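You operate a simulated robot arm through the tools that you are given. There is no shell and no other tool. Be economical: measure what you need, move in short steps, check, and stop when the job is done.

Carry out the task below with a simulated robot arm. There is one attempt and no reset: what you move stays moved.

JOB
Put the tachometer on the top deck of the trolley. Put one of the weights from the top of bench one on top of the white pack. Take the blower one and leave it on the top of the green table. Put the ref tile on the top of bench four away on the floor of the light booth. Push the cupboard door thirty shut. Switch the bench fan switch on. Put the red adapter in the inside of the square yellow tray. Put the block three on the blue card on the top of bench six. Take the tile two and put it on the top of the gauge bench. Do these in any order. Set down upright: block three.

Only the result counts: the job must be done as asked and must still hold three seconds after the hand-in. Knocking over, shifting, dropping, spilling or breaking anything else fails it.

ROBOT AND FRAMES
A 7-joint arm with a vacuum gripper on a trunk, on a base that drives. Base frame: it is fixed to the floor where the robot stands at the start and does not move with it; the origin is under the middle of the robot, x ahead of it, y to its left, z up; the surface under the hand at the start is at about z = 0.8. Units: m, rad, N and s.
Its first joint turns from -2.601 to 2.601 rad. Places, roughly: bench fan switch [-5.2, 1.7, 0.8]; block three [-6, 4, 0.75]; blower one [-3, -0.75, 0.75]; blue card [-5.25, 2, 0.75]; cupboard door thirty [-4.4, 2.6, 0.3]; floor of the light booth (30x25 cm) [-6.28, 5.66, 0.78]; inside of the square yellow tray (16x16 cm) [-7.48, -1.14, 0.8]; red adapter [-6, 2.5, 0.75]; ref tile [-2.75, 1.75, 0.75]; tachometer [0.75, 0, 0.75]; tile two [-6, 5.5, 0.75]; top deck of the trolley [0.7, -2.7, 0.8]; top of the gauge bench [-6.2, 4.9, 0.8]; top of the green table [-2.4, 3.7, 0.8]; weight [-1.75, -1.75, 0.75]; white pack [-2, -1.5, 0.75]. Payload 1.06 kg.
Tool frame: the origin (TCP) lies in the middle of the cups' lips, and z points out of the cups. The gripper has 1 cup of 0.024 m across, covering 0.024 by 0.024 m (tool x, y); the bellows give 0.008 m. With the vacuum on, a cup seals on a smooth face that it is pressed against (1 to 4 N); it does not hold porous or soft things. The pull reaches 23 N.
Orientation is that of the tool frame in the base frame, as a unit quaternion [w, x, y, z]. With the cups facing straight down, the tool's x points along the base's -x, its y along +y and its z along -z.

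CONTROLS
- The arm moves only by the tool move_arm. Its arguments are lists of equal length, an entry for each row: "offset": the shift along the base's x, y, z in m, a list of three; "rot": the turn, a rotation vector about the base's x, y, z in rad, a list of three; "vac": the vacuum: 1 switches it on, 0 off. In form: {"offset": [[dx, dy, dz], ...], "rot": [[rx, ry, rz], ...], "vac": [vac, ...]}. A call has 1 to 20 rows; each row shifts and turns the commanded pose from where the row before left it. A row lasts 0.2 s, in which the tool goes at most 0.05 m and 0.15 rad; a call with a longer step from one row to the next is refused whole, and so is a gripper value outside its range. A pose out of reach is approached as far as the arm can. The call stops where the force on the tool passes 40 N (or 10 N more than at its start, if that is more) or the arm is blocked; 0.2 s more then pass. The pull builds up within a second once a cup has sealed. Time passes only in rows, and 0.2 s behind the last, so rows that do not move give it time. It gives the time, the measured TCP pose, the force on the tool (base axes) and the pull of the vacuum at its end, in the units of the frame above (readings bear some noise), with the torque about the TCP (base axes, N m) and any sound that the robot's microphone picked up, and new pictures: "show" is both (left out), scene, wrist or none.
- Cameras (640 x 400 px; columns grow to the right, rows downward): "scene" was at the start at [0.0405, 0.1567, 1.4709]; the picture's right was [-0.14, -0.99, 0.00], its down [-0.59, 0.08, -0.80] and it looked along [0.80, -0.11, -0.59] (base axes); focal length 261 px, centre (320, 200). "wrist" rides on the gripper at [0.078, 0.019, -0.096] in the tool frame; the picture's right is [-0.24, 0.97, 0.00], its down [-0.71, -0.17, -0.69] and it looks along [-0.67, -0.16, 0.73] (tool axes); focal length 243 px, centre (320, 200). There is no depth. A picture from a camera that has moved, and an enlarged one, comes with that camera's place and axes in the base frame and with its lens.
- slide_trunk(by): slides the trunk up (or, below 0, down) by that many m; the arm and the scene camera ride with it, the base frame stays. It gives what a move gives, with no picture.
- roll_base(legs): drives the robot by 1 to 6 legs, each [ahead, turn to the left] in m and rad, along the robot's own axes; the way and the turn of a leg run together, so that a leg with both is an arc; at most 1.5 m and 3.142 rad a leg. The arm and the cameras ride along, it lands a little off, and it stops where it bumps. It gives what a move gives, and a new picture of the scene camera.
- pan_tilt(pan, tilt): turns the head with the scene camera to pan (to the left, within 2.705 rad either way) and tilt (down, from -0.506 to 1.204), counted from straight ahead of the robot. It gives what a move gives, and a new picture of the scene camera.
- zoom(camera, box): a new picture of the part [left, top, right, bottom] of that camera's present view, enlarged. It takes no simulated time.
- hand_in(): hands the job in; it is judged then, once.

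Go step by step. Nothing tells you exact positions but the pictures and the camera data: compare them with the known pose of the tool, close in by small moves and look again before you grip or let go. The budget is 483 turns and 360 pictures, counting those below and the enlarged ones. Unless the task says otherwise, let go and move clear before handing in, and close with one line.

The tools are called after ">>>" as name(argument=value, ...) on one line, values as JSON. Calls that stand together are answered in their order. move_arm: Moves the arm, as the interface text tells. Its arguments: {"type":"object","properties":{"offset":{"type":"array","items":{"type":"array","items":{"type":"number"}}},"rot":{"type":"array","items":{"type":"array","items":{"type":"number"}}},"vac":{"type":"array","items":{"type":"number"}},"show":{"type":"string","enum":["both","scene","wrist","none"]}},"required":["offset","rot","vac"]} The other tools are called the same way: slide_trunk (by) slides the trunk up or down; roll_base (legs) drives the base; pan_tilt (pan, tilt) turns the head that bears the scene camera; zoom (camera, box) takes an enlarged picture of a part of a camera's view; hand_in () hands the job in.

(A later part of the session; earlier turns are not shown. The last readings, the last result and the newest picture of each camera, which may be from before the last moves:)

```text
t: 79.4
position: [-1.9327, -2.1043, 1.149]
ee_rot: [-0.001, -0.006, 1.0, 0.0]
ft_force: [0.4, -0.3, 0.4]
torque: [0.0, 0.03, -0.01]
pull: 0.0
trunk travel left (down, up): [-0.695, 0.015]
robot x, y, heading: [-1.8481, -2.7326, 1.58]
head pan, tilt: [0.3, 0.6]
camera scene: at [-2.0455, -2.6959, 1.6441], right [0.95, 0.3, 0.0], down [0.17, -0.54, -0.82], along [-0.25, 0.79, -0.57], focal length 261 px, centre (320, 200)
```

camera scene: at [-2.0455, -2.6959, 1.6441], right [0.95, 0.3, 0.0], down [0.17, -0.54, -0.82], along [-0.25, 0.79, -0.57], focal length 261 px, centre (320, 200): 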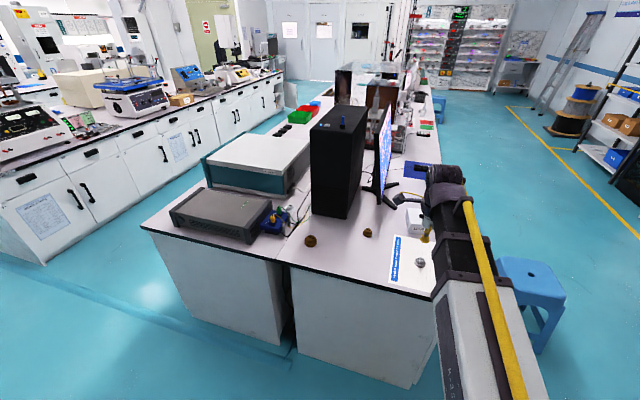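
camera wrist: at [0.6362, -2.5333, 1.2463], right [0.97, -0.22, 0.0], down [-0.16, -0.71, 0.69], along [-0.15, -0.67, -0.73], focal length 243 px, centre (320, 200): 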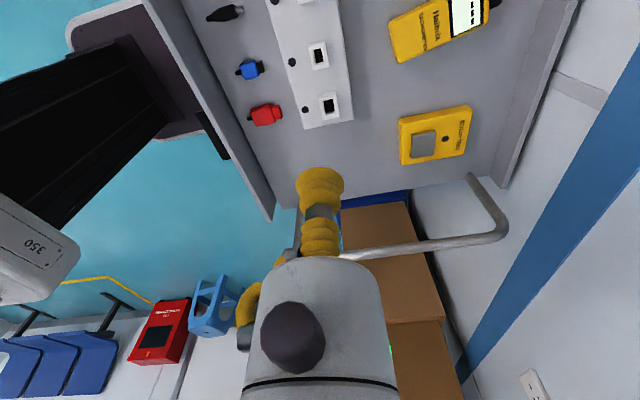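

>>> zoom(camera="scene", box=[270, 180, 470, 305])

>>> zoom(camera="wrist", box=[0, 0, 640, 400])

```text
3.20 times, centred on (370, 242) of scene
camera zoom: at [-2.0455, -2.6959, 1.6441], right [0.95, 0.3, 0.0], down [0.17, -0.54, -0.82], along [-0.25, 0.79, -0.57], focal length 834 px, centre (160, 64)
```

zoom: 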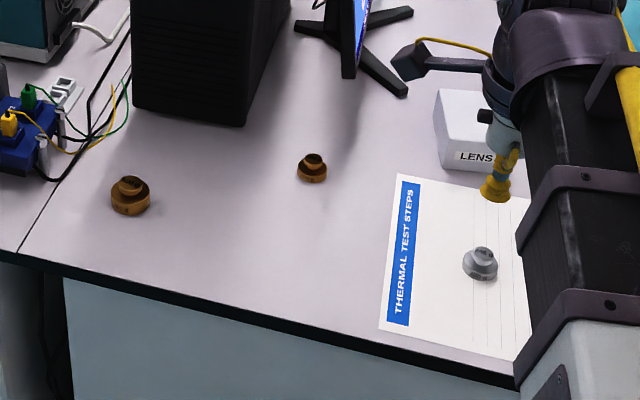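

```text
1.00 times, centred on (320, 200) of wrist (not enlarged: the box is as wide or as high as the picture)
camera zoom: at [-2.0088, -2.0857, 1.2461], right [0.22, 0.97, 0.0], down [0.71, -0.16, 0.69], along [0.67, -0.15, -0.73], focal length 243 px, centre (320, 200)
```

zoom: 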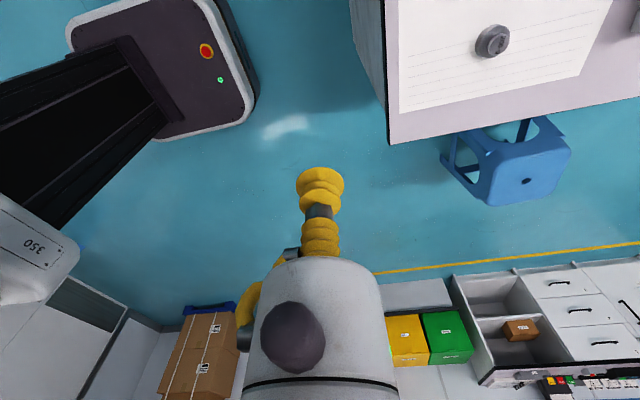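

Three weights are visible. The silver one is at about (-1.88, -1.86), and the white LENS pack is at about (-1.88, -1.61). I'll move in 0.25 m, turn the tool to its usual direction and look closer.

>>> roll_base(legs=[[0.25, 0]])

>>> move_arm(offset=[[0, 0, 0], [0, 0, 0], [0, 0, 0], [0, 0, 0], [0, 0, 0], [0, 0, 0], [0, 0, 0], [0, 0, 0], [0, 0, 0], [0, 0, 0], [0, 0, 0]], rot=[[0, 0, 0.143], [0, 0, 0.143], [0, 0, 0.143], [0, 0, 0.143], [0, 0, 0.143], [0, 0, 0.143], [0, 0, 0.143], [0, 0, 0.143], [0, 0, 0.143], [0, 0, 0.143], [0, 0, 0.13]], vac=[0, 0, 0, 0, 0, 0, 0, 0, 0, 0, 0])

```text
t: 81.2
position: [-1.9349, -1.8529, 1.1516]
ee_rot: [0.0, -0.006, 1.0, 0.001]
ft_force: [0.6, 0.6, -0.5]
torque: [0.03, 0.03, 0.02]
pull: 0.0
trunk travel left (down, up): [-0.695, 0.015]
robot x, y, heading: [-1.8525, -2.4834, 1.577]
head pan, tilt: [0.3, 0.6]
camera scene: at [-2.0483, -2.4442, 1.6441], right [0.95, 0.31, 0.0], down [0.17, -0.54, -0.82], along [-0.25, 0.79, -0.57], focal length 261 px, centre (320, 200)
```

scene: 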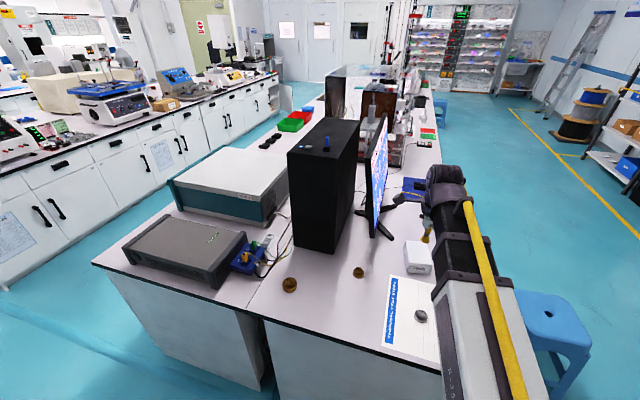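

```text
t: 83.6
position: [-1.9356, -1.8534, 1.1511]
ee_rot: [0.001, 0.708, -0.706, 0.0]
ft_force: [-0.2, -0.7, -0.3]
torque: [0.02, 0.0, 0.01]
pull: 0.1
trunk travel left (down, up): [-0.695, 0.015]
robot x, y, heading: [-1.8514, -2.4781, 1.573]
head pan, tilt: [0.3, 0.6]
camera scene: at [-2.0483, -2.4445, 1.6441], right [0.95, 0.31, 0.0], down [0.17, -0.54, -0.83], along [-0.25, 0.79, -0.56], focal length 261 px, centre (320, 200)
camera wrist: at [-1.9517, -1.9302, 1.2462], right [-0.97, 0.23, 0.0], down [0.17, 0.71, 0.69], along [0.16, 0.67, -0.73], focal length 243 px, centre (320, 200)
```

scene: 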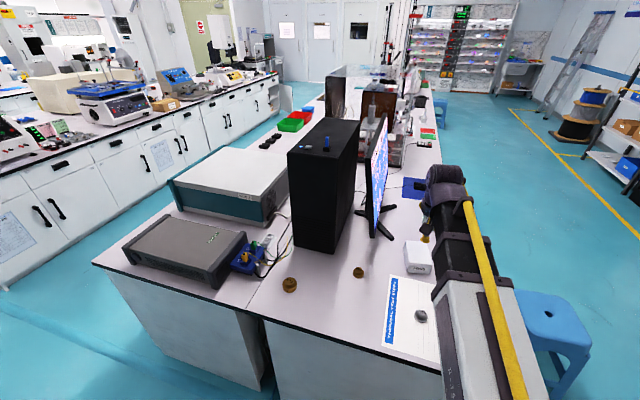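
wrist: 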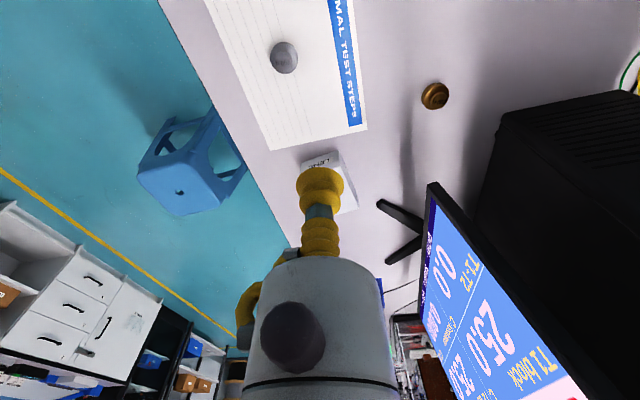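

>>> zoom(camera="wrist", box=[244, 30, 324, 80])

>>> zoom(camera="wrist", box=[395, 70, 475, 120])

```text
8.00 times, centred on (284, 55) of wrist
camera zoom: at [-1.9517, -1.9302, 1.2462], right [-0.97, 0.23, 0.0], down [0.17, 0.71, 0.69], along [0.16, 0.67, -0.73], focal length 1941 px, centre (608, 1360)
```

zoom: 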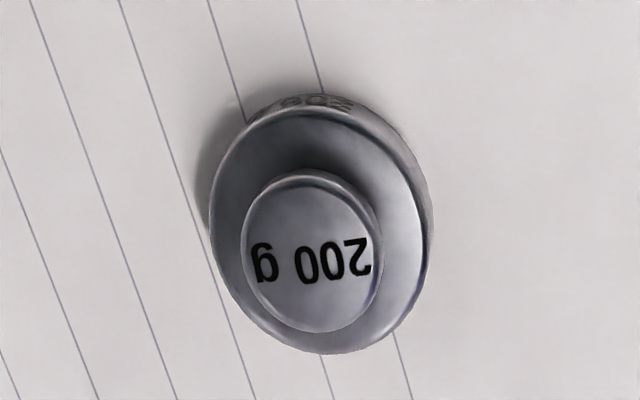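

```text
8.00 times, centred on (435, 95) of wrist
camera zoom: at [-1.9517, -1.9302, 1.2462], right [-0.97, 0.23, 0.0], down [0.17, 0.71, 0.69], along [0.16, 0.67, -0.73], focal length 1941 px, centre (-600, 1040)
```

zoom: 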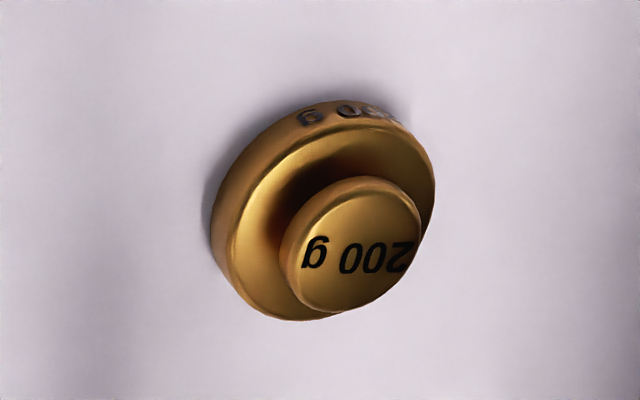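

The silver 200 g knob is only about 25 mm wide. The brass weight on the left looks bigger, so I'll look at it from above before choosing.

>>> move_arm(offset=[[-0.05, -0.01, 0], [-0.05, -0.01, 0], [-0.05, -0.01, 0], [-0.05, -0.01, 0], [-0.05, -0.01, 0], [-0.05, -0.01, 0], [-0.05, -0.01, 0], [-0.03, -0.01, -0.02], [0, 0, -0.05], [0, 0, -0.05]], rot=[[0, 0, 0], [0, 0, 0], [0, 0, 0], [0, 0, 0], [0, 0, 0], [0, 0, 0], [0, 0, 0], [0, 0, 0], [0, 0, 0], [0, 0, 0]], vac=[0, 0, 0, 0, 0, 0, 0, 0, 0, 0], show="wrist")

```text
refused: row 1 steps farther than a row can; nothing moved
```

>>> move_arm(offset=[[-0.045, -0.01, 0], [-0.045, -0.01, 0], [-0.045, -0.01, 0], [-0.045, -0.01, 0], [-0.045, -0.01, 0], [-0.045, -0.01, 0], [-0.045, -0.01, 0], [-0.045, -0.01, 0], [-0.02, 0, -0.04], [0, 0, -0.05]], rot=[[0, 0, 0], [0, 0, 0], [0, 0, 0], [0, 0, 0], [0, 0, 0], [0, 0, 0], [0, 0, 0], [0, 0, 0], [0, 0, 0], [0, 0, 0]], vac=[0, 0, 0, 0, 0, 0, 0, 0, 0, 0], show="wrist")

```text
t: 85.8
position: [-2.3144, -1.9336, 1.0599]
ee_rot: [0.0, -0.707, 0.707, 0.0]
ft_force: [0.1, 0.4, -0.5]
torque: [-0.01, 0.02, 0.01]
pull: 0.1
trunk travel left (down, up): [-0.695, 0.015]
robot x, y, heading: [-1.8481, -2.4828, 1.58]
head pan, tilt: [0.3, 0.6]
camera wrist: at [-2.333, -2.0108, 1.1559], right [-0.97, 0.23, 0.0], down [0.17, 0.71, 0.69], along [0.16, 0.67, -0.73], focal length 243 px, centre (320, 200)
```

wrist: 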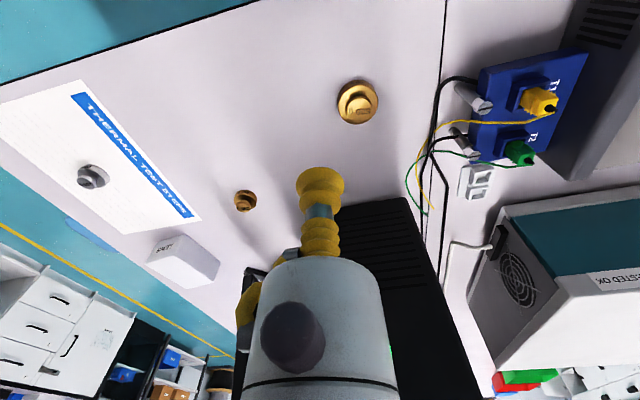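

>>> zoom(camera="wrist", box=[318, 77, 398, 127])

```text
8.00 times, centred on (358, 102) of wrist
camera zoom: at [-2.333, -2.0108, 1.1559], right [-0.97, 0.23, 0.0], down [0.17, 0.71, 0.69], along [0.16, 0.67, -0.73], focal length 1941 px, centre (16, 984)
```

zoom: 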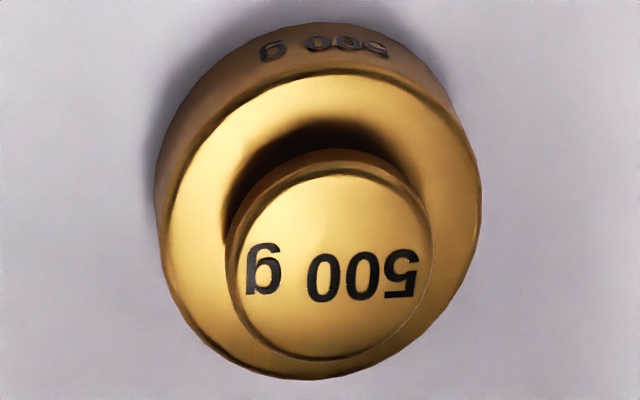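

The brass 500 g weight's knob is about 33 mm wide, so it suits the cup and is within payload. I'll move above it at about (-2.352, -1.868).

>>> move_arm(offset=[[-0.019, 0.033, 0], [-0.019, 0.033, 0], [0, 0, -0.05], [0, 0, -0.05], [0, 0, -0.05], [0, 0, 0]], rot=[[0, 0, 0], [0, 0, 0], [0, 0, 0], [0, 0, 0], [0, 0, 0], [0, 0, 0]], vac=[0, 0, 0, 0, 0, 0])

>>> zoom(camera="wrist", box=[240, 110, 400, 210])

```text
t: 87.2
position: [-2.353, -1.8663, 0.9112]
ee_rot: [0.0, 0.707, -0.707, 0.001]
ft_force: [0.5, -0.8, -0.3]
torque: [0.0, 0.01, -0.01]
pull: 0.1
trunk travel left (down, up): [-0.695, 0.015]
robot x, y, heading: [-1.8518, -2.4825, 1.583]
head pan, tilt: [0.3, 0.6]
camera scene: at [-2.0485, -2.4444, 1.6441], right [0.95, 0.31, 0.0], down [0.17, -0.54, -0.82], along [-0.25, 0.79, -0.57], focal length 261 px, centre (320, 200)
camera wrist: at [-2.3704, -1.9441, 1.0067], right [-0.97, 0.23, 0.0], down [0.17, 0.71, 0.69], along [0.16, 0.67, -0.73], focal length 243 px, centre (320, 200)
```

scene: 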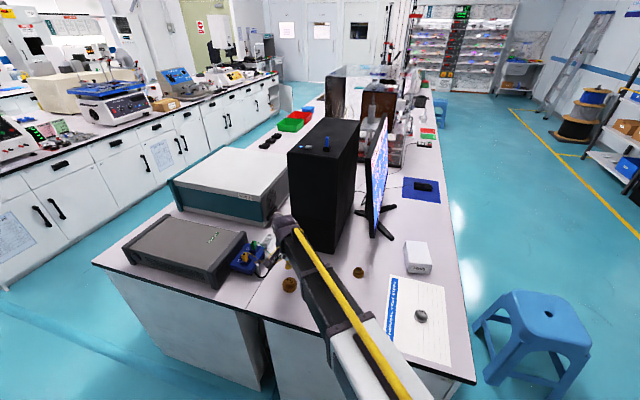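
wrist: 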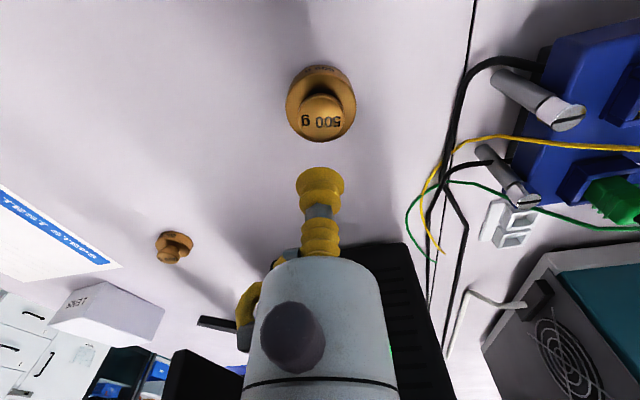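

```text
4.00 times, centred on (320, 160) of wrist
camera zoom: at [-2.3704, -1.9441, 1.0067], right [-0.97, 0.23, 0.0], down [0.17, 0.71, 0.69], along [0.16, 0.67, -0.73], focal length 970 px, centre (320, 360)
```

zoom: 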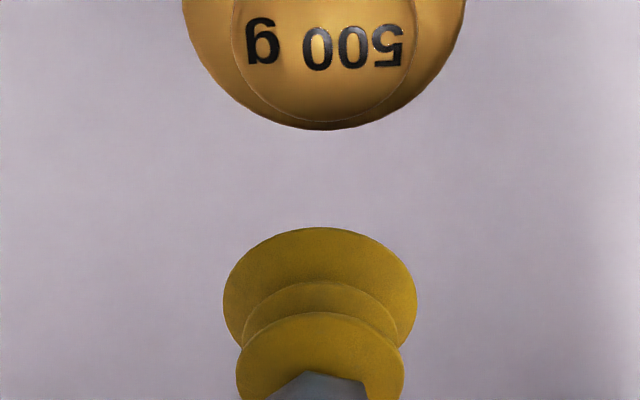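

The tool is aligned over the knob, whose top is at z ≈ 0.833. I'll descend with the vacuum on to just above it.

>>> move_arm(offset=[[0, -0.001, -0.04], [0, 0, -0.02], [0, 0, 0]], rot=[[0, 0, 0], [0, 0, 0], [0, 0, 0]], vac=[1, 1, 1], show="none")

>>> zoom(camera="wrist", box=[240, 110, 400, 210])

```text
t: 88.0
position: [-2.352, -1.8691, 0.8501]
ee_rot: [0.0, 0.707, -0.707, 0.001]
ft_force: [-0.6, -0.9, 0.2]
torque: [0.0, 0.03, -0.02]
pull: 0.0
trunk travel left (down, up): [-0.695, 0.015]
robot x, y, heading: [-1.8484, -2.4831, 1.584]
head pan, tilt: [0.3, 0.6]
```

```text
4.00 times, centred on (320, 160) of wrist
camera zoom: at [-2.3697, -1.9462, 0.9462], right [-0.97, 0.23, 0.0], down [0.17, 0.71, 0.69], along [0.16, 0.67, -0.73], focal length 970 px, centre (320, 360)
```

zoom: 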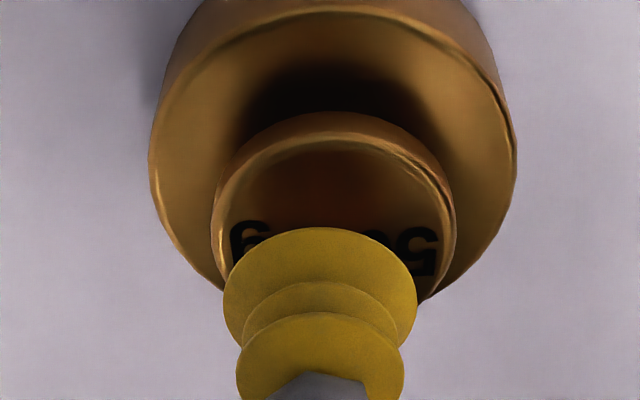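

>>> move_arm(offset=[[-0.002, 0, -0.006], [0, 0, -0.006], [0, 0, -0.004], [0, 0, 0], [0, 0, 0]], rot=[[0, 0, 0], [0, 0, 0], [0, 0, 0], [0, 0, 0], [0, 0, 0]], vac=[1, 1, 1, 1, 1], show="none")

```text
t: 89.2
position: [-2.3542, -1.8691, 0.835]
ee_rot: [0.0, 0.708, -0.706, -0.002]
ft_force: [-6.1, 2.5, 15.7]
torque: [-0.02, 0.01, -0.03]
pull: 23.1
trunk travel left (down, up): [-0.695, 0.015]
robot x, y, heading: [-1.8501, -2.4833, 1.581]
head pan, tilt: [0.3, 0.6]
```

The weight is sealed. I'll lift it and carry it along y ≈ -1.87 to look at the white pack.

>>> move_arm(offset=[[0, 0, 0.02], [0, 0, 0.04], [0, 0, 0.05], [0, 0, 0.05], [0, 0, 0.04], [0.04, 0, 0], [0.05, 0, 0], [0.05, 0, 0], [0.05, 0, 0], [0.05, 0, 0], [0.05, 0, 0], [0.05, 0, 0], [0.05, 0, 0], [0.05, 0, 0], [0.04, 0, 0], [0, 0.03, 0], [0, 0.03, 0], [0, 0.03, 0], [0, 0.03, 0], [0, 0, 0]], rot=[[0, 0, 0], [0, 0, 0], [0, 0, 0], [0, 0, 0], [0, 0, 0], [0, 0, 0], [0, 0, 0], [0, 0, 0], [0, 0, 0], [0, 0, 0], [0, 0, 0], [0, 0, 0], [0, 0, 0], [0, 0, 0], [0, 0, 0], [0, 0, 0], [0, 0, 0], [0, 0, 0], [0, 0, 0], [0, 0, 0]], vac=[1, 1, 1, 1, 1, 1, 1, 1, 1, 1, 1, 1, 1, 1, 1, 1, 1, 1, 1, 1])

```text
t: 93.4
position: [-1.8745, -1.7483, 1.034]
ee_rot: [0.0, 0.708, -0.706, 0.001]
ft_force: [-0.1, 0.2, -5.1]
torque: [0.0, 0.0, 0.02]
pull: 23.2
trunk travel left (down, up): [-0.695, 0.015]
robot x, y, heading: [-1.8484, -2.4838, 1.585]
head pan, tilt: [0.3, 0.6]
camera scene: at [-2.0483, -2.444, 1.6441], right [0.95, 0.31, 0.0], down [0.17, -0.54, -0.82], along [-0.25, 0.79, -0.57], focal length 261 px, centre (320, 200)
camera wrist: at [-1.892, -1.825, 1.1305], right [-0.97, 0.23, 0.0], down [0.17, 0.71, 0.68], along [0.16, 0.67, -0.73], focal length 243 px, centre (320, 200)
```

scene: 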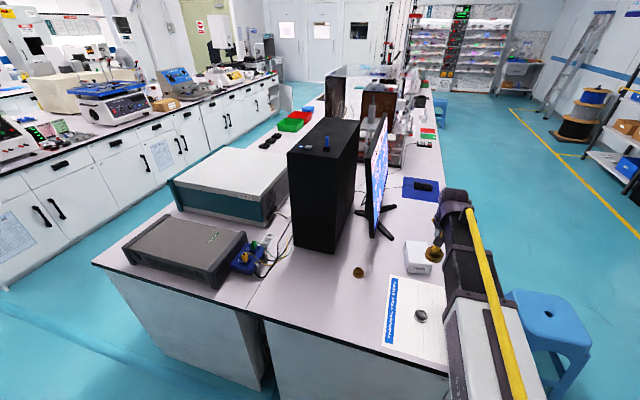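
wrist: 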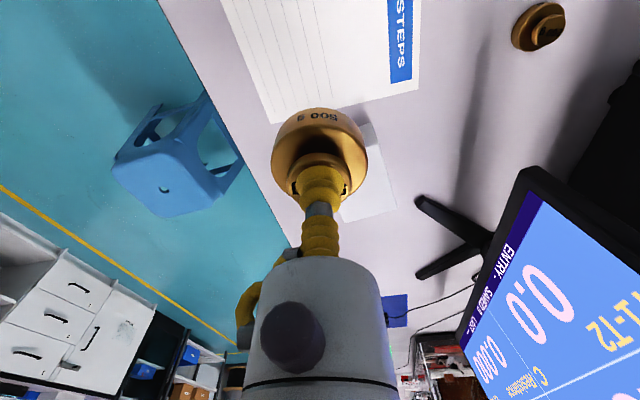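

>>> zoom(camera="scene", box=[370, 220, 466, 280])

>>> zoom(camera="wrist", box=[260, 100, 420, 240])

```text
6.67 times, centred on (418, 250) of scene
camera zoom: at [-2.0483, -2.444, 1.6441], right [0.95, 0.31, 0.0], down [0.17, -0.54, -0.82], along [-0.25, 0.79, -0.57], focal length 1738 px, centre (-333, -133)
```

zoom: 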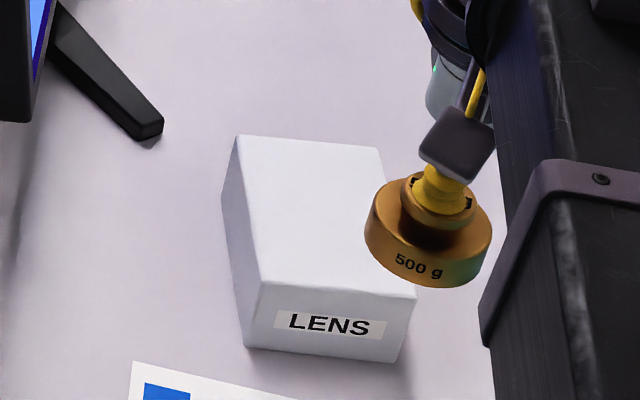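

```text
2.86 times, centred on (340, 170) of wrist
camera zoom: at [-1.892, -1.825, 1.1305], right [-0.97, 0.23, 0.0], down [0.17, 0.71, 0.68], along [0.16, 0.67, -0.73], focal length 693 px, centre (263, 286)
```

zoom: 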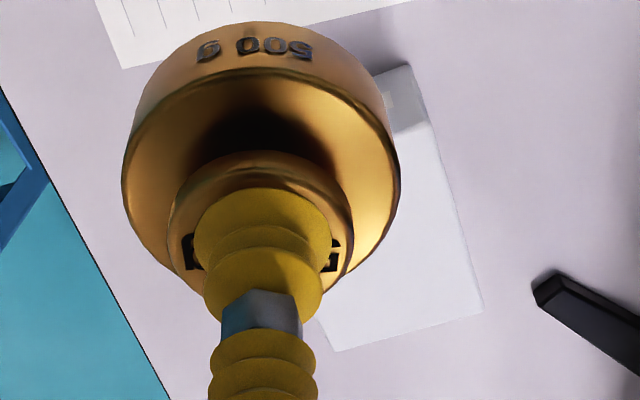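

The pack's top is centred at about (-1.896, -1.584), z ≈ 0.855. I'll move over it and descend partway.

>>> move_arm(offset=[[-0.006, 0.041, 0], [-0.006, 0.041, 0], [-0.005, 0.041, 0], [-0.005, 0.041, 0], [0, 0, -0.04], [0, 0, -0.04], [0, 0, 0]], rot=[[0, 0, 0], [0, 0, 0], [0, 0, 0], [0, 0, 0], [0, 0, 0], [0, 0, 0], [0, 0, 0]], vac=[1, 1, 1, 1, 1, 1, 1])

>>> zoom(camera="scene", box=[370, 220, 466, 280])

```text
t: 95.0
position: [-1.8955, -1.5837, 0.9542]
ee_rot: [-0.001, 0.708, -0.706, -0.001]
ft_force: [-0.1, 0.0, -5.9]
torque: [0.0, -0.01, 0.02]
pull: 23.0
trunk travel left (down, up): [-0.695, 0.015]
robot x, y, heading: [-1.8523, -2.4801, 1.586]
head pan, tilt: [0.3, 0.6]
camera scene: at [-2.0483, -2.4437, 1.6441], right [0.95, 0.31, 0.0], down [0.17, -0.54, -0.82], along [-0.25, 0.79, -0.57], focal length 261 px, centre (320, 200)
camera wrist: at [-1.9127, -1.6608, 1.0497], right [-0.97, 0.23, 0.0], down [0.17, 0.71, 0.68], along [0.16, 0.67, -0.73], focal length 243 px, centre (320, 200)
```

scene: 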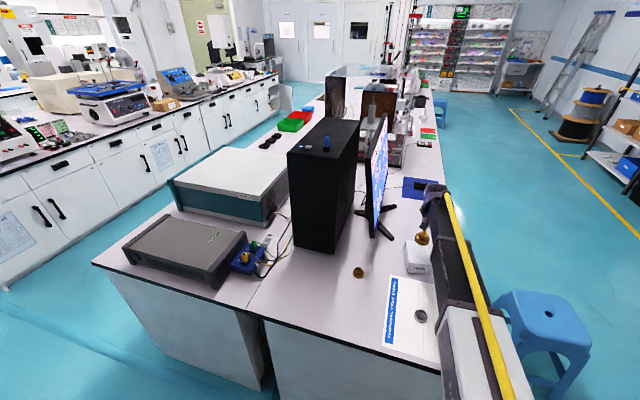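
wrist: 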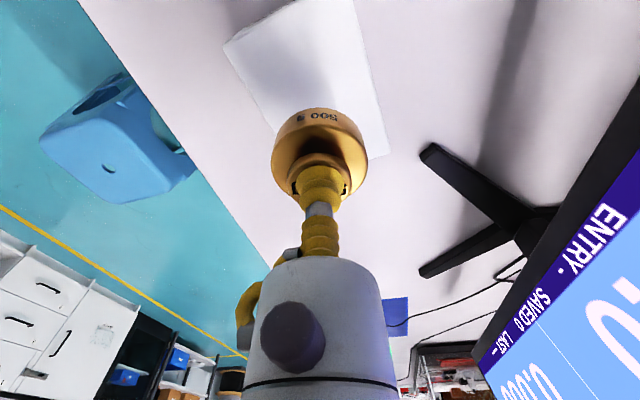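

```text
6.67 times, centred on (418, 250) of scene
camera zoom: at [-2.0483, -2.4437, 1.6441], right [0.95, 0.31, 0.0], down [0.17, -0.54, -0.82], along [-0.25, 0.79, -0.57], focal length 1738 px, centre (-333, -133)
```

zoom: 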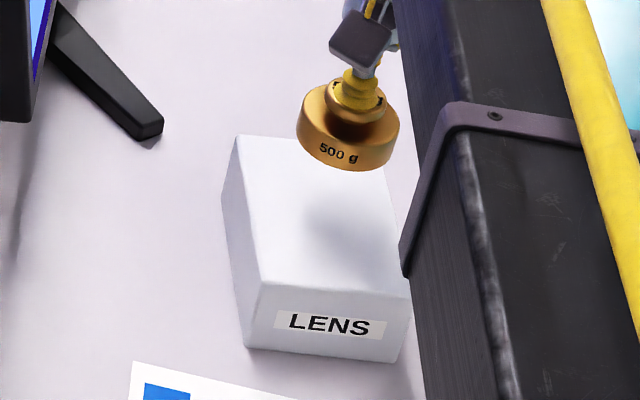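

Aligned. I'll lower toward the pack.

>>> move_arm(offset=[[0, 0, -0.03], [0, 0, -0.012], [0, 0, 0]], rot=[[0, 0, 0], [0, 0, 0], [0, 0, 0]], vac=[1, 1, 1], show="none")

>>> zoom(camera="scene", box=[370, 220, 466, 280])

```text
t: 95.8
position: [-1.8966, -1.5829, 0.9114]
ee_rot: [0.0, 0.708, -0.706, 0.0]
ft_force: [-0.1, 1.2, -5.4]
torque: [0.03, 0.01, -0.01]
pull: 22.9
trunk travel left (down, up): [-0.695, 0.015]
robot x, y, heading: [-1.8483, -2.4834, 1.585]
head pan, tilt: [0.3, 0.6]
```

```text
6.67 times, centred on (418, 250) of scene
camera zoom: at [-2.0483, -2.444, 1.6441], right [0.95, 0.31, 0.0], down [0.17, -0.54, -0.82], along [-0.25, 0.79, -0.57], focal length 1738 px, centre (-333, -133)
```

zoom: 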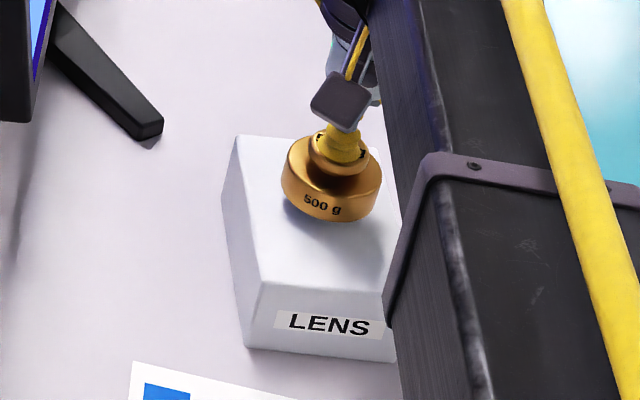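

>>> move_arm(offset=[[0, 0, -0.005], [0, 0, -0.004], [0, 0, 0]], rot=[[0, 0, 0], [0, 0, 0], [0, 0, 0]], vac=[1, 1, 1], show="none")

```text
t: 96.6
position: [-1.8959, -1.5829, 0.9029]
ee_rot: [-0.001, 0.708, -0.706, 0.001]
ft_force: [-0.2, 0.4, -5.1]
torque: [0.02, 0.0, -0.03]
pull: 23.0
trunk travel left (down, up): [-0.695, 0.015]
robot x, y, heading: [-1.8487, -2.4798, 1.585]
head pan, tilt: [0.3, 0.6]
```

>>> move_arm(offset=[[0, 0, -0.004], [0, 0, -0.003], [0, 0, 0]], rot=[[0, 0, 0], [0, 0, 0], [0, 0, 0]], vac=[1, 1, 1], show="none")

```text
t: 97.4
position: [-1.896, -1.5833, 0.8985]
ee_rot: [0.0, -0.707, 0.707, 0.0]
ft_force: [0.7, 2.9, 5.7]
torque: [-0.03, -0.03, -0.01]
pull: 23.1
trunk travel left (down, up): [-0.695, 0.015]
robot x, y, heading: [-1.8522, -2.4794, 1.577]
head pan, tilt: [0.3, 0.6]
```

Contact at z ≈ 0.899. I'll release and rise straight up.

>>> move_arm(offset=[[0, 0, 0], [0, 0, 0], [0, 0, 0], [0, 0, 0], [0, 0, 0.01], [0, 0, 0.03], [0, 0, 0.05], [0, 0, 0.05], [0, 0, 0.05], [0, 0, 0.05], [0, -0.05, 0], [0, -0.05, 0], [0, -0.05, 0], [0, -0.05, 0], [0, -0.05, 0], [0, 0, 0]], rot=[[0, 0, 0], [0, 0, 0], [0, 0, 0], [0, 0, 0], [0, 0, 0], [0, 0, 0], [0, 0, 0], [0, 0, 0], [0, 0, 0], [0, 0, 0], [0, 0, 0], [0, 0, 0], [0, 0, 0], [0, 0, 0], [0, 0, 0], [0, 0, 0]], vac=[0, 0, 0, 0, 0, 0, 0, 0, 0, 0, 0, 0, 0, 0, 0, 0])

>>> zoom(camera="scene", box=[370, 220, 466, 280])

```text
t: 100.8
position: [-1.8975, -1.8345, 1.1385]
ee_rot: [0.0, -0.707, 0.707, 0.0]
ft_force: [-0.3, -0.4, 0.6]
torque: [-0.02, 0.01, 0.01]
pull: 0.0
trunk travel left (down, up): [-0.695, 0.015]
robot x, y, heading: [-1.8451, -2.4796, 1.585]
head pan, tilt: [0.3, 0.6]
camera scene: at [-2.0483, -2.4446, 1.6441], right [0.95, 0.31, 0.0], down [0.17, -0.54, -0.83], along [-0.25, 0.79, -0.56], focal length 261 px, centre (320, 200)
camera wrist: at [-1.9142, -1.9117, 1.2332], right [-0.97, 0.23, 0.0], down [0.17, 0.71, 0.69], along [0.16, 0.67, -0.73], focal length 243 px, centre (320, 200)
```

scene: 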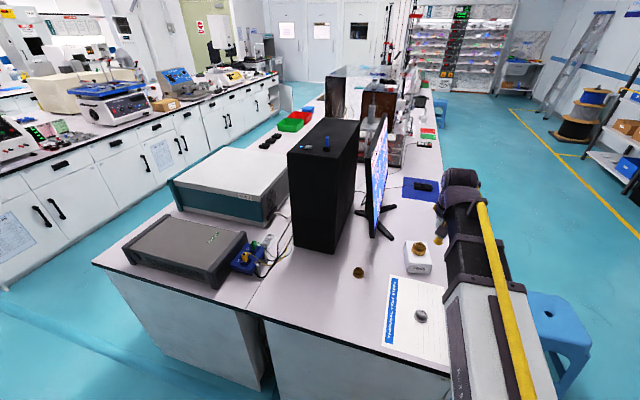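
wrist: 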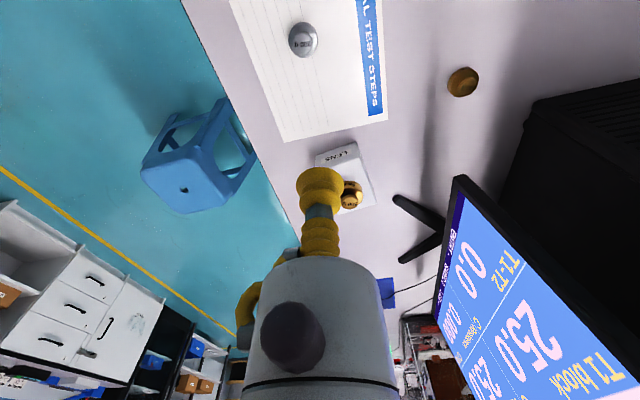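

```text
6.67 times, centred on (418, 250) of scene
camera zoom: at [-2.0483, -2.4446, 1.6441], right [0.95, 0.31, 0.0], down [0.17, -0.54, -0.83], along [-0.25, 0.79, -0.56], focal length 1738 px, centre (-333, -133)
```

zoom: 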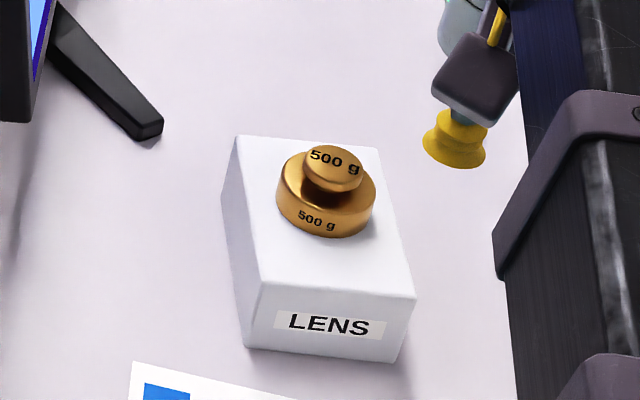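

The 500 g weight sits on the pack. Next is the blower: I'll look west to plan a path into the aisle on the far side of this island.

>>> roll_base(legs=[[-0.4, 0], [0, 1.55]])

>>> pan_tilt(pan=-0.6, tilt=0.4)

```text
t: 107.0
position: [-2.4948, -2.91, 1.1379]
ee_rot: [-0.001, 1.0, -0.009, 0.0]
ft_force: [-0.1, 0.1, -1.1]
torque: [0.0, -0.01, 0.0]
pull: 0.1
trunk travel left (down, up): [-0.695, 0.015]
robot x, y, heading: [-1.8516, -2.877, 3.13]
head pan, tilt: [0.3, 0.6]
camera scene: at [-1.8895, -3.0742, 1.6441], right [-0.29, 0.96, 0.0], down [0.54, 0.16, -0.83], along [-0.79, -0.24, -0.56], focal length 261 px, centre (320, 200)
```

scene: 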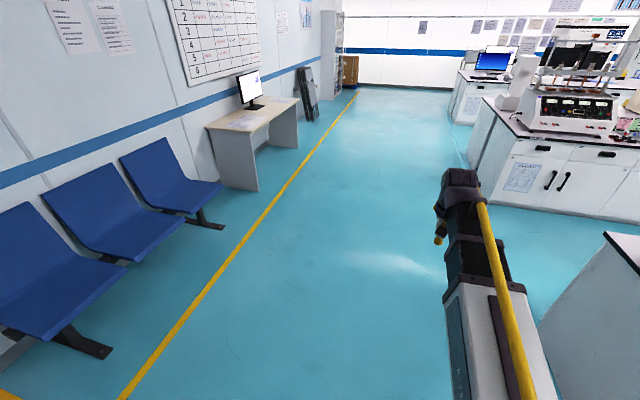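

```text
t: 108.2
position: [-2.4955, -2.9093, 1.1367]
ee_rot: [0.0, 1.0, -0.009, -0.001]
ft_force: [0.2, -0.1, -0.8]
torque: [0.01, -0.02, 0.01]
pull: 0.0
trunk travel left (down, up): [-0.695, 0.015]
robot x, y, heading: [-1.8466, -2.878, 3.128]
head pan, tilt: [-0.6, 0.4]
camera scene: at [-1.8808, -2.9958, 1.6623], right [0.57, 0.82, 0.0], down [0.32, -0.22, -0.92], along [-0.76, 0.53, -0.39], focal length 261 px, centre (320, 200)
```

scene: 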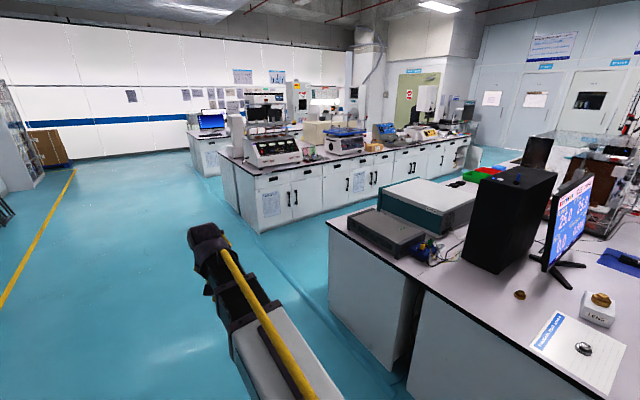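

The west aisle runs from x ≈ -3.2 to -4.6. I'll drive west, then north along x ≈ -3.75 to the blower's position.

>>> roll_base(legs=[[0.95, 0], [0.95, 0], [0, -1.56], [1.0, 0]])

>>> pan_tilt(pan=-0.5, tilt=0.5)

```text
t: 126.3
position: [-3.7773, -1.2156, 1.1373]
ee_rot: [0.0, -0.701, 0.713, 0.0]
ft_force: [-0.4, -0.3, 0.2]
torque: [-0.01, 0.03, 0.01]
pull: 0.0
trunk travel left (down, up): [-0.695, 0.015]
robot x, y, heading: [-3.7408, -1.864, 1.561]
head pan, tilt: [-0.6, 0.4]
camera scene: at [-3.861, -1.832, 1.6623], right [0.82, -0.57, 0.0], down [-0.22, -0.32, -0.92], along [0.53, 0.76, -0.39], focal length 261 px, centre (320, 200)
```

scene: 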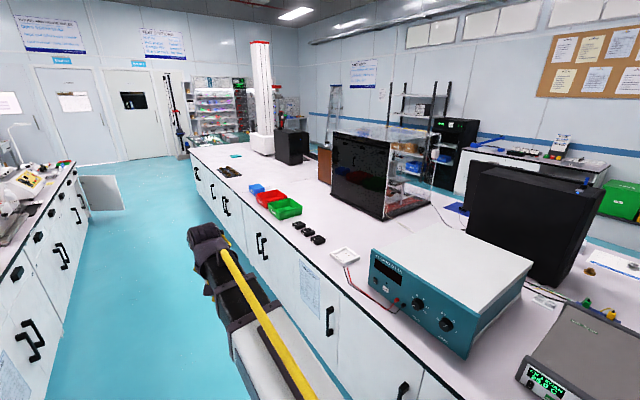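

```text
t: 127.0
position: [-3.778, -1.215, 1.1378]
ee_rot: [0.0, -0.702, 0.712, -0.001]
ft_force: [-0.6, 0.8, 0.8]
torque: [0.03, -0.04, -0.02]
pull: 0.2
trunk travel left (down, up): [-0.695, 0.015]
robot x, y, heading: [-3.7437, -1.8669, 1.563]
head pan, tilt: [-0.499, 0.499]
camera scene: at [-3.8697, -1.8286, 1.6532], right [0.87, -0.48, 0.0], down [-0.23, -0.42, -0.88], along [0.43, 0.77, -0.48], focal length 261 px, centre (320, 200)
```

scene: 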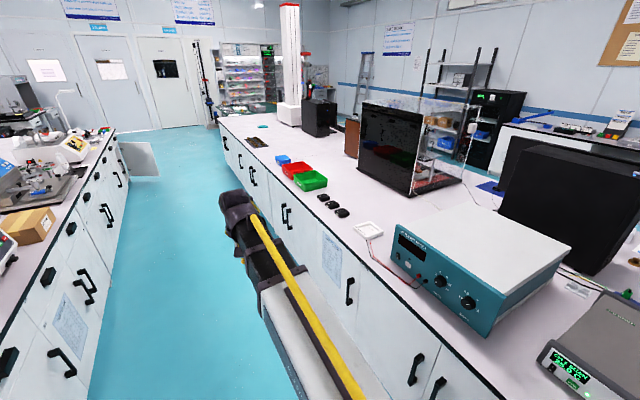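

>>> zoom(camera="scene", box=[240, 120, 400, 240])

```text
3.33 times, centred on (320, 180) of scene
camera zoom: at [-3.8697, -1.8286, 1.6532], right [0.87, -0.48, 0.0], down [-0.23, -0.42, -0.88], along [0.43, 0.77, -0.48], focal length 869 px, centre (320, 267)
```

zoom: 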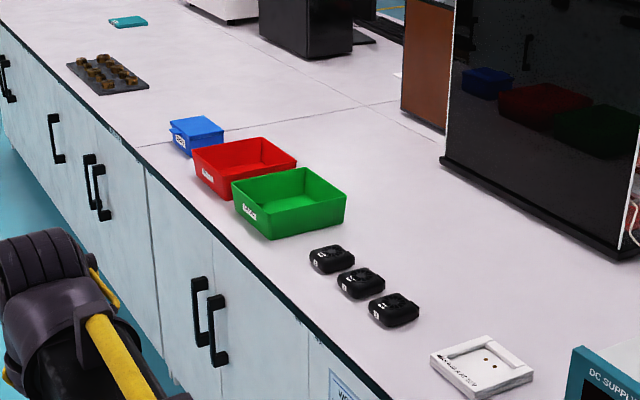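

Three small black blowers stand near (-3.09, -0.47), (-3.09, -0.58) and (-3.08, -0.69). I'll drive alongside and face them to read their labels.

>>> roll_base(legs=[[1.25, 0], [0, -1.56]])

>>> pan_tilt(pan=0.0, tilt=0.75)

```text
t: 137.2
position: [-3.0929, -0.5695, 1.1376]
ee_rot: [0.0, 0.003, 1.0, 0.0]
ft_force: [0.3, 0.0, 0.3]
torque: [-0.04, -0.01, -0.02]
pull: 0.0
trunk travel left (down, up): [-0.695, 0.015]
robot x, y, heading: [-3.7381, -0.6085, 0.005]
head pan, tilt: [-0.499, 0.499]
camera scene: at [-3.7054, -0.4856, 1.6532], right [-0.47, -0.88, 0.0], down [-0.42, 0.23, -0.88], along [0.77, -0.42, -0.48], focal length 261 px, centre (320, 200)
```

scene: 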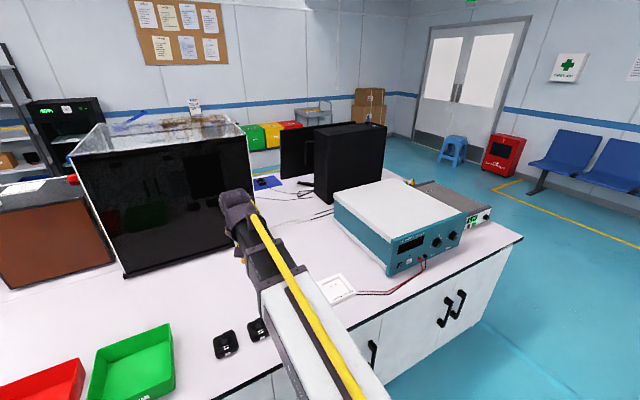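

```text
t: 138.1
position: [-3.0908, -0.5681, 1.1371]
ee_rot: [0.0, 0.003, 1.0, 0.001]
ft_force: [-1.1, -0.2, 0.0]
torque: [-0.02, 0.01, 0.04]
pull: 0.0
trunk travel left (down, up): [-0.695, 0.015]
robot x, y, heading: [-3.7356, -0.6129, 0.009]
head pan, tilt: [0.0, 0.75]
camera scene: at [-3.7026, -0.442, 1.6312], right [0.0, -1.0, 0.0], down [-0.68, 0.0, -0.73], along [0.73, 0.0, -0.68], focal length 261 px, centre (320, 200)
```

scene: 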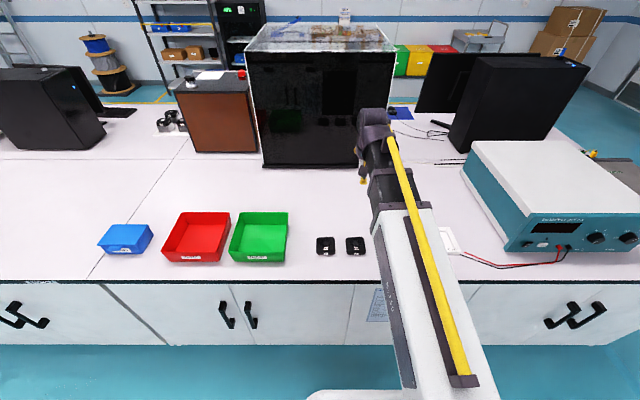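

>>> zoom(camera="scene", box=[300, 225, 380, 270])

>>> move_arm(offset=[[0, 0.05, 0], [0, 0.05, 0], [0, 0.05, 0], [0, 0.05, 0], [0, 0.05, 0], [0, 0, 0]], rot=[[0, 0, 0], [0, 0, 0], [0, 0, 0], [0, 0, 0], [0, 0, 0], [0, 0, 0]], vac=[0, 0, 0, 0, 0, 0])

```text
8.00 times, centred on (340, 248) of scene
camera zoom: at [-3.7026, -0.442, 1.6312], right [0.0, -1.0, 0.0], down [-0.68, 0.0, -0.73], along [0.73, 0.0, -0.68], focal length 2086 px, centre (160, -180)
```

zoom: 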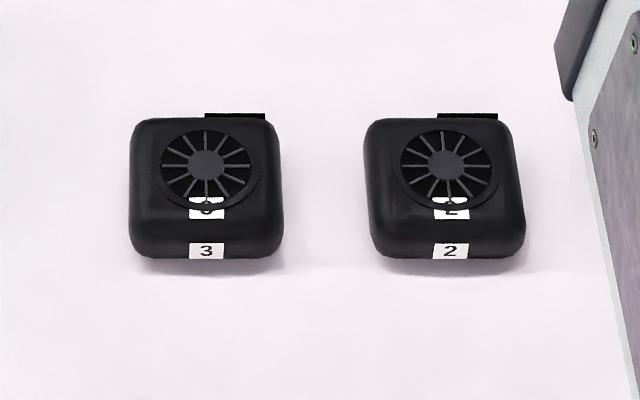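

```text
t: 139.5
position: [-3.0916, -0.3166, 1.1377]
ee_rot: [0.0, 0.003, 1.0, 0.0]
ft_force: [0.1, -0.2, 0.5]
torque: [0.01, -0.01, 0.01]
pull: 0.0
trunk travel left (down, up): [-0.695, 0.015]
robot x, y, heading: [-3.7425, -0.6146, 0.006]
head pan, tilt: [0.0, 0.75]
camera scene: at [-3.7027, -0.4416, 1.6312], right [0.01, -1.0, 0.0], down [-0.68, 0.0, -0.73], along [0.73, 0.0, -0.68], focal length 261 px, centre (320, 200)
camera wrist: at [-3.1697, -0.2965, 1.2326], right [0.24, 0.97, 0.0], down [0.71, -0.17, 0.69], along [0.67, -0.16, -0.73], focal length 243 px, centre (320, 200)
```

scene: 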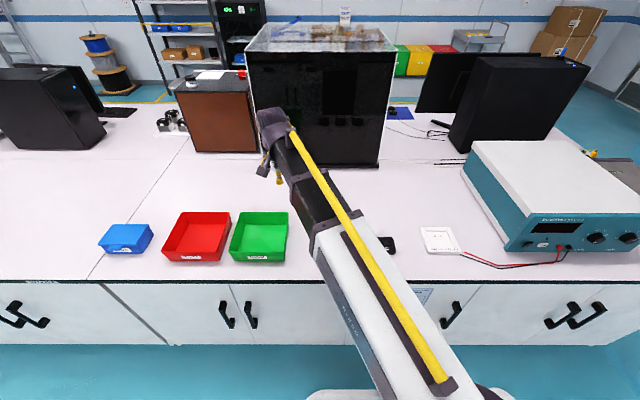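
wrist: 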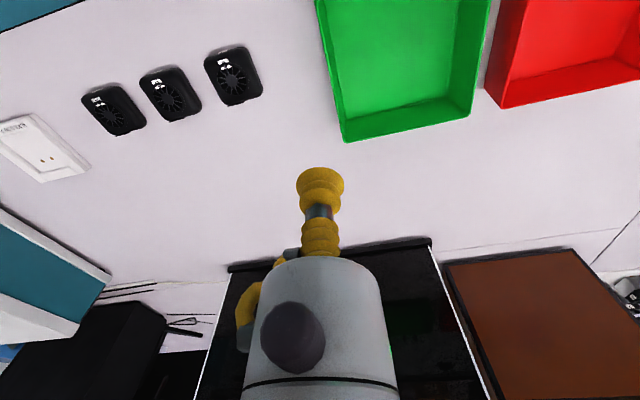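

The order from north to south is 3, 2, 1, so blower one is the southernmost at y ≈ -0.70. I'll move over it to check the suction spots.

>>> move_arm(offset=[[0, -0.05, 0], [0, -0.05, 0], [0, -0.05, 0], [0, -0.05, 0], [0, -0.05, 0], [0, -0.05, 0], [0, -0.04, -0.02], [0, 0, -0.05], [0, 0, -0.05], [0, 0, 0]], rot=[[0, 0, 0], [0, 0, 0], [0, 0, 0], [0, 0, 0], [0, 0, 0], [0, 0, 0], [0, 0, 0], [0, 0, 0], [0, 0, 0], [0, 0, 0]], vac=[0, 0, 0, 0, 0, 0, 0, 0, 0, 0], show="wrist")

```text
t: 141.7
position: [-3.092, -0.6585, 1.0166]
ee_rot: [0.0, 0.003, 1.0, 0.0]
ft_force: [-0.5, 0.0, 0.4]
torque: [-0.01, 0.0, -0.01]
pull: 0.1
trunk travel left (down, up): [-0.695, 0.015]
robot x, y, heading: [-3.7405, -0.6086, 0.006]
head pan, tilt: [0.0, 0.75]
camera wrist: at [-3.169, -0.6384, 1.1127], right [0.24, 0.97, 0.0], down [0.71, -0.17, 0.69], along [0.67, -0.16, -0.73], focal length 243 px, centre (320, 200)
```

wrist: 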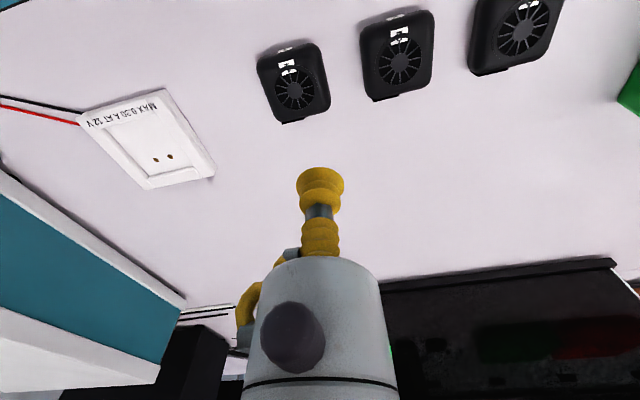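

>>> zoom(camera="wrist", box=[250, 35, 346, 130])

```text
4.21 times, centred on (298, 82) of wrist
camera zoom: at [-3.169, -0.6384, 1.1127], right [0.24, 0.97, 0.0], down [0.71, -0.17, 0.69], along [0.67, -0.16, -0.73], focal length 1022 px, centre (413, 695)
```

zoom: 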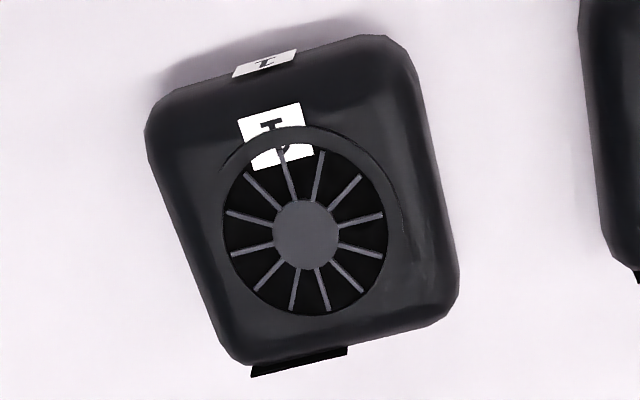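

Blower one is aligned with the axes, with its centre at about (-3.086, -0.687) and its fan grille on top. I'll go down over the hub and see whether a seal forms there.

>>> move_arm(offset=[[0.009, -0.029, -0.03], [0, 0, -0.05], [0, 0, -0.05], [0, 0, -0.02], [0, 0, 0]], rot=[[0, 0, 0], [0, 0, 0], [0, 0, 0], [0, 0, 0], [0, 0, 0]], vac=[0, 0, 0, 0, 0], show="wrist")

```text
t: 142.9
position: [-3.0831, -0.6877, 0.8657]
ee_rot: [0.001, 0.001, 1.0, 0.0]
ft_force: [0.1, 0.6, 0.0]
torque: [0.02, 0.06, -0.02]
pull: 0.1
trunk travel left (down, up): [-0.695, 0.015]
robot x, y, heading: [-3.7425, -0.6136, 0.007]
head pan, tilt: [0.0, 0.75]
camera wrist: at [-3.1597, -0.6672, 0.9627], right [0.24, 0.97, 0.0], down [0.71, -0.17, 0.69], along [0.67, -0.16, -0.73], focal length 243 px, centre (320, 200)
```

wrist: 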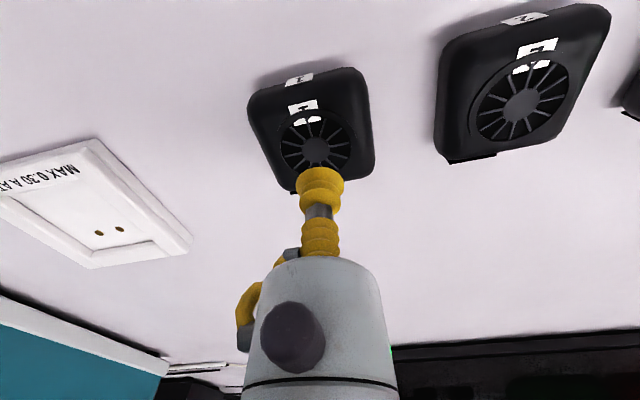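

>>> zoom(camera="wrist", box=[240, 60, 400, 190])

```text
3.08 times, centred on (320, 125) of wrist
camera zoom: at [-3.1597, -0.6672, 0.9627], right [0.24, 0.97, 0.0], down [0.71, -0.17, 0.69], along [0.67, -0.16, -0.73], focal length 746 px, centre (320, 431)
```

zoom: 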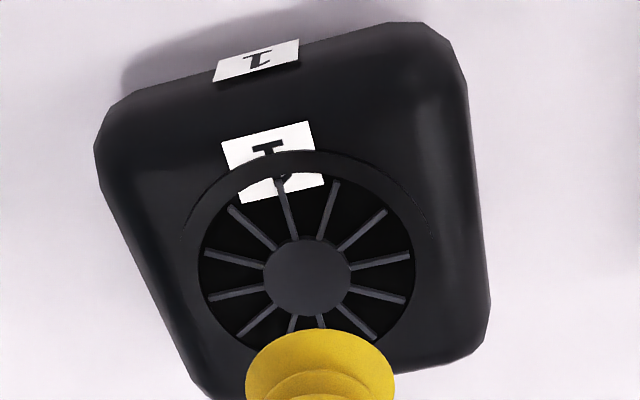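

>>> move_arm(offset=[[0, -0.002, -0.015], [0, 0, -0.008], [0, 0, 0], [0, 0, 0]], rot=[[0, 0, 0], [0, 0, 0], [0, 0, 0], [0, 0, 0]], vac=[1, 1, 1, 1], show="none")

```text
t: 143.9
position: [-3.0835, -0.6884, 0.8443]
ee_rot: [0.001, 0.003, 1.0, 0.0]
ft_force: [-0.2, -0.5, -0.1]
torque: [0.01, -0.01, 0.02]
pull: 0.0
trunk travel left (down, up): [-0.695, 0.015]
robot x, y, heading: [-3.7409, -0.6105, 0.008]
head pan, tilt: [0.0, 0.75]
```

>>> move_arm(offset=[[0, 0, -0.004], [0, 0, -0.003], [0, 0, 0], [0, 0, 0]], rot=[[0, 0, 0], [0, 0, 0], [0, 0, 0], [0, 0, 0]], vac=[1, 1, 1, 1], show="none")

```text
t: 144.9
position: [-3.0828, -0.6897, 0.8376]
ee_rot: [0.001, 0.003, 1.0, 0.0]
ft_force: [0.3, -0.5, 0.2]
torque: [0.03, -0.02, 0.01]
pull: 0.2
trunk travel left (down, up): [-0.695, 0.015]
robot x, y, heading: [-3.7414, -0.6116, 0.011]
head pan, tilt: [0.0, 0.75]
```

>>> move_arm(offset=[[0, 0, -0.003], [0, 0, -0.003], [0, 0, 0], [0, 0, 0]], rot=[[0, 0, 0], [0, 0, 0], [0, 0, 0], [0, 0, 0]], vac=[1, 1, 1, 1], show="none")

```text
t: 145.9
position: [-3.0827, -0.6888, 0.8313]
ee_rot: [0.0, 0.002, 1.0, -0.001]
ft_force: [0.0, 0.1, 0.0]
torque: [0.0, -0.01, 0.01]
pull: 23.0
trunk travel left (down, up): [-0.695, 0.015]
robot x, y, heading: [-3.738, -0.6088, 0.003]
head pan, tilt: [0.0, 0.75]
```

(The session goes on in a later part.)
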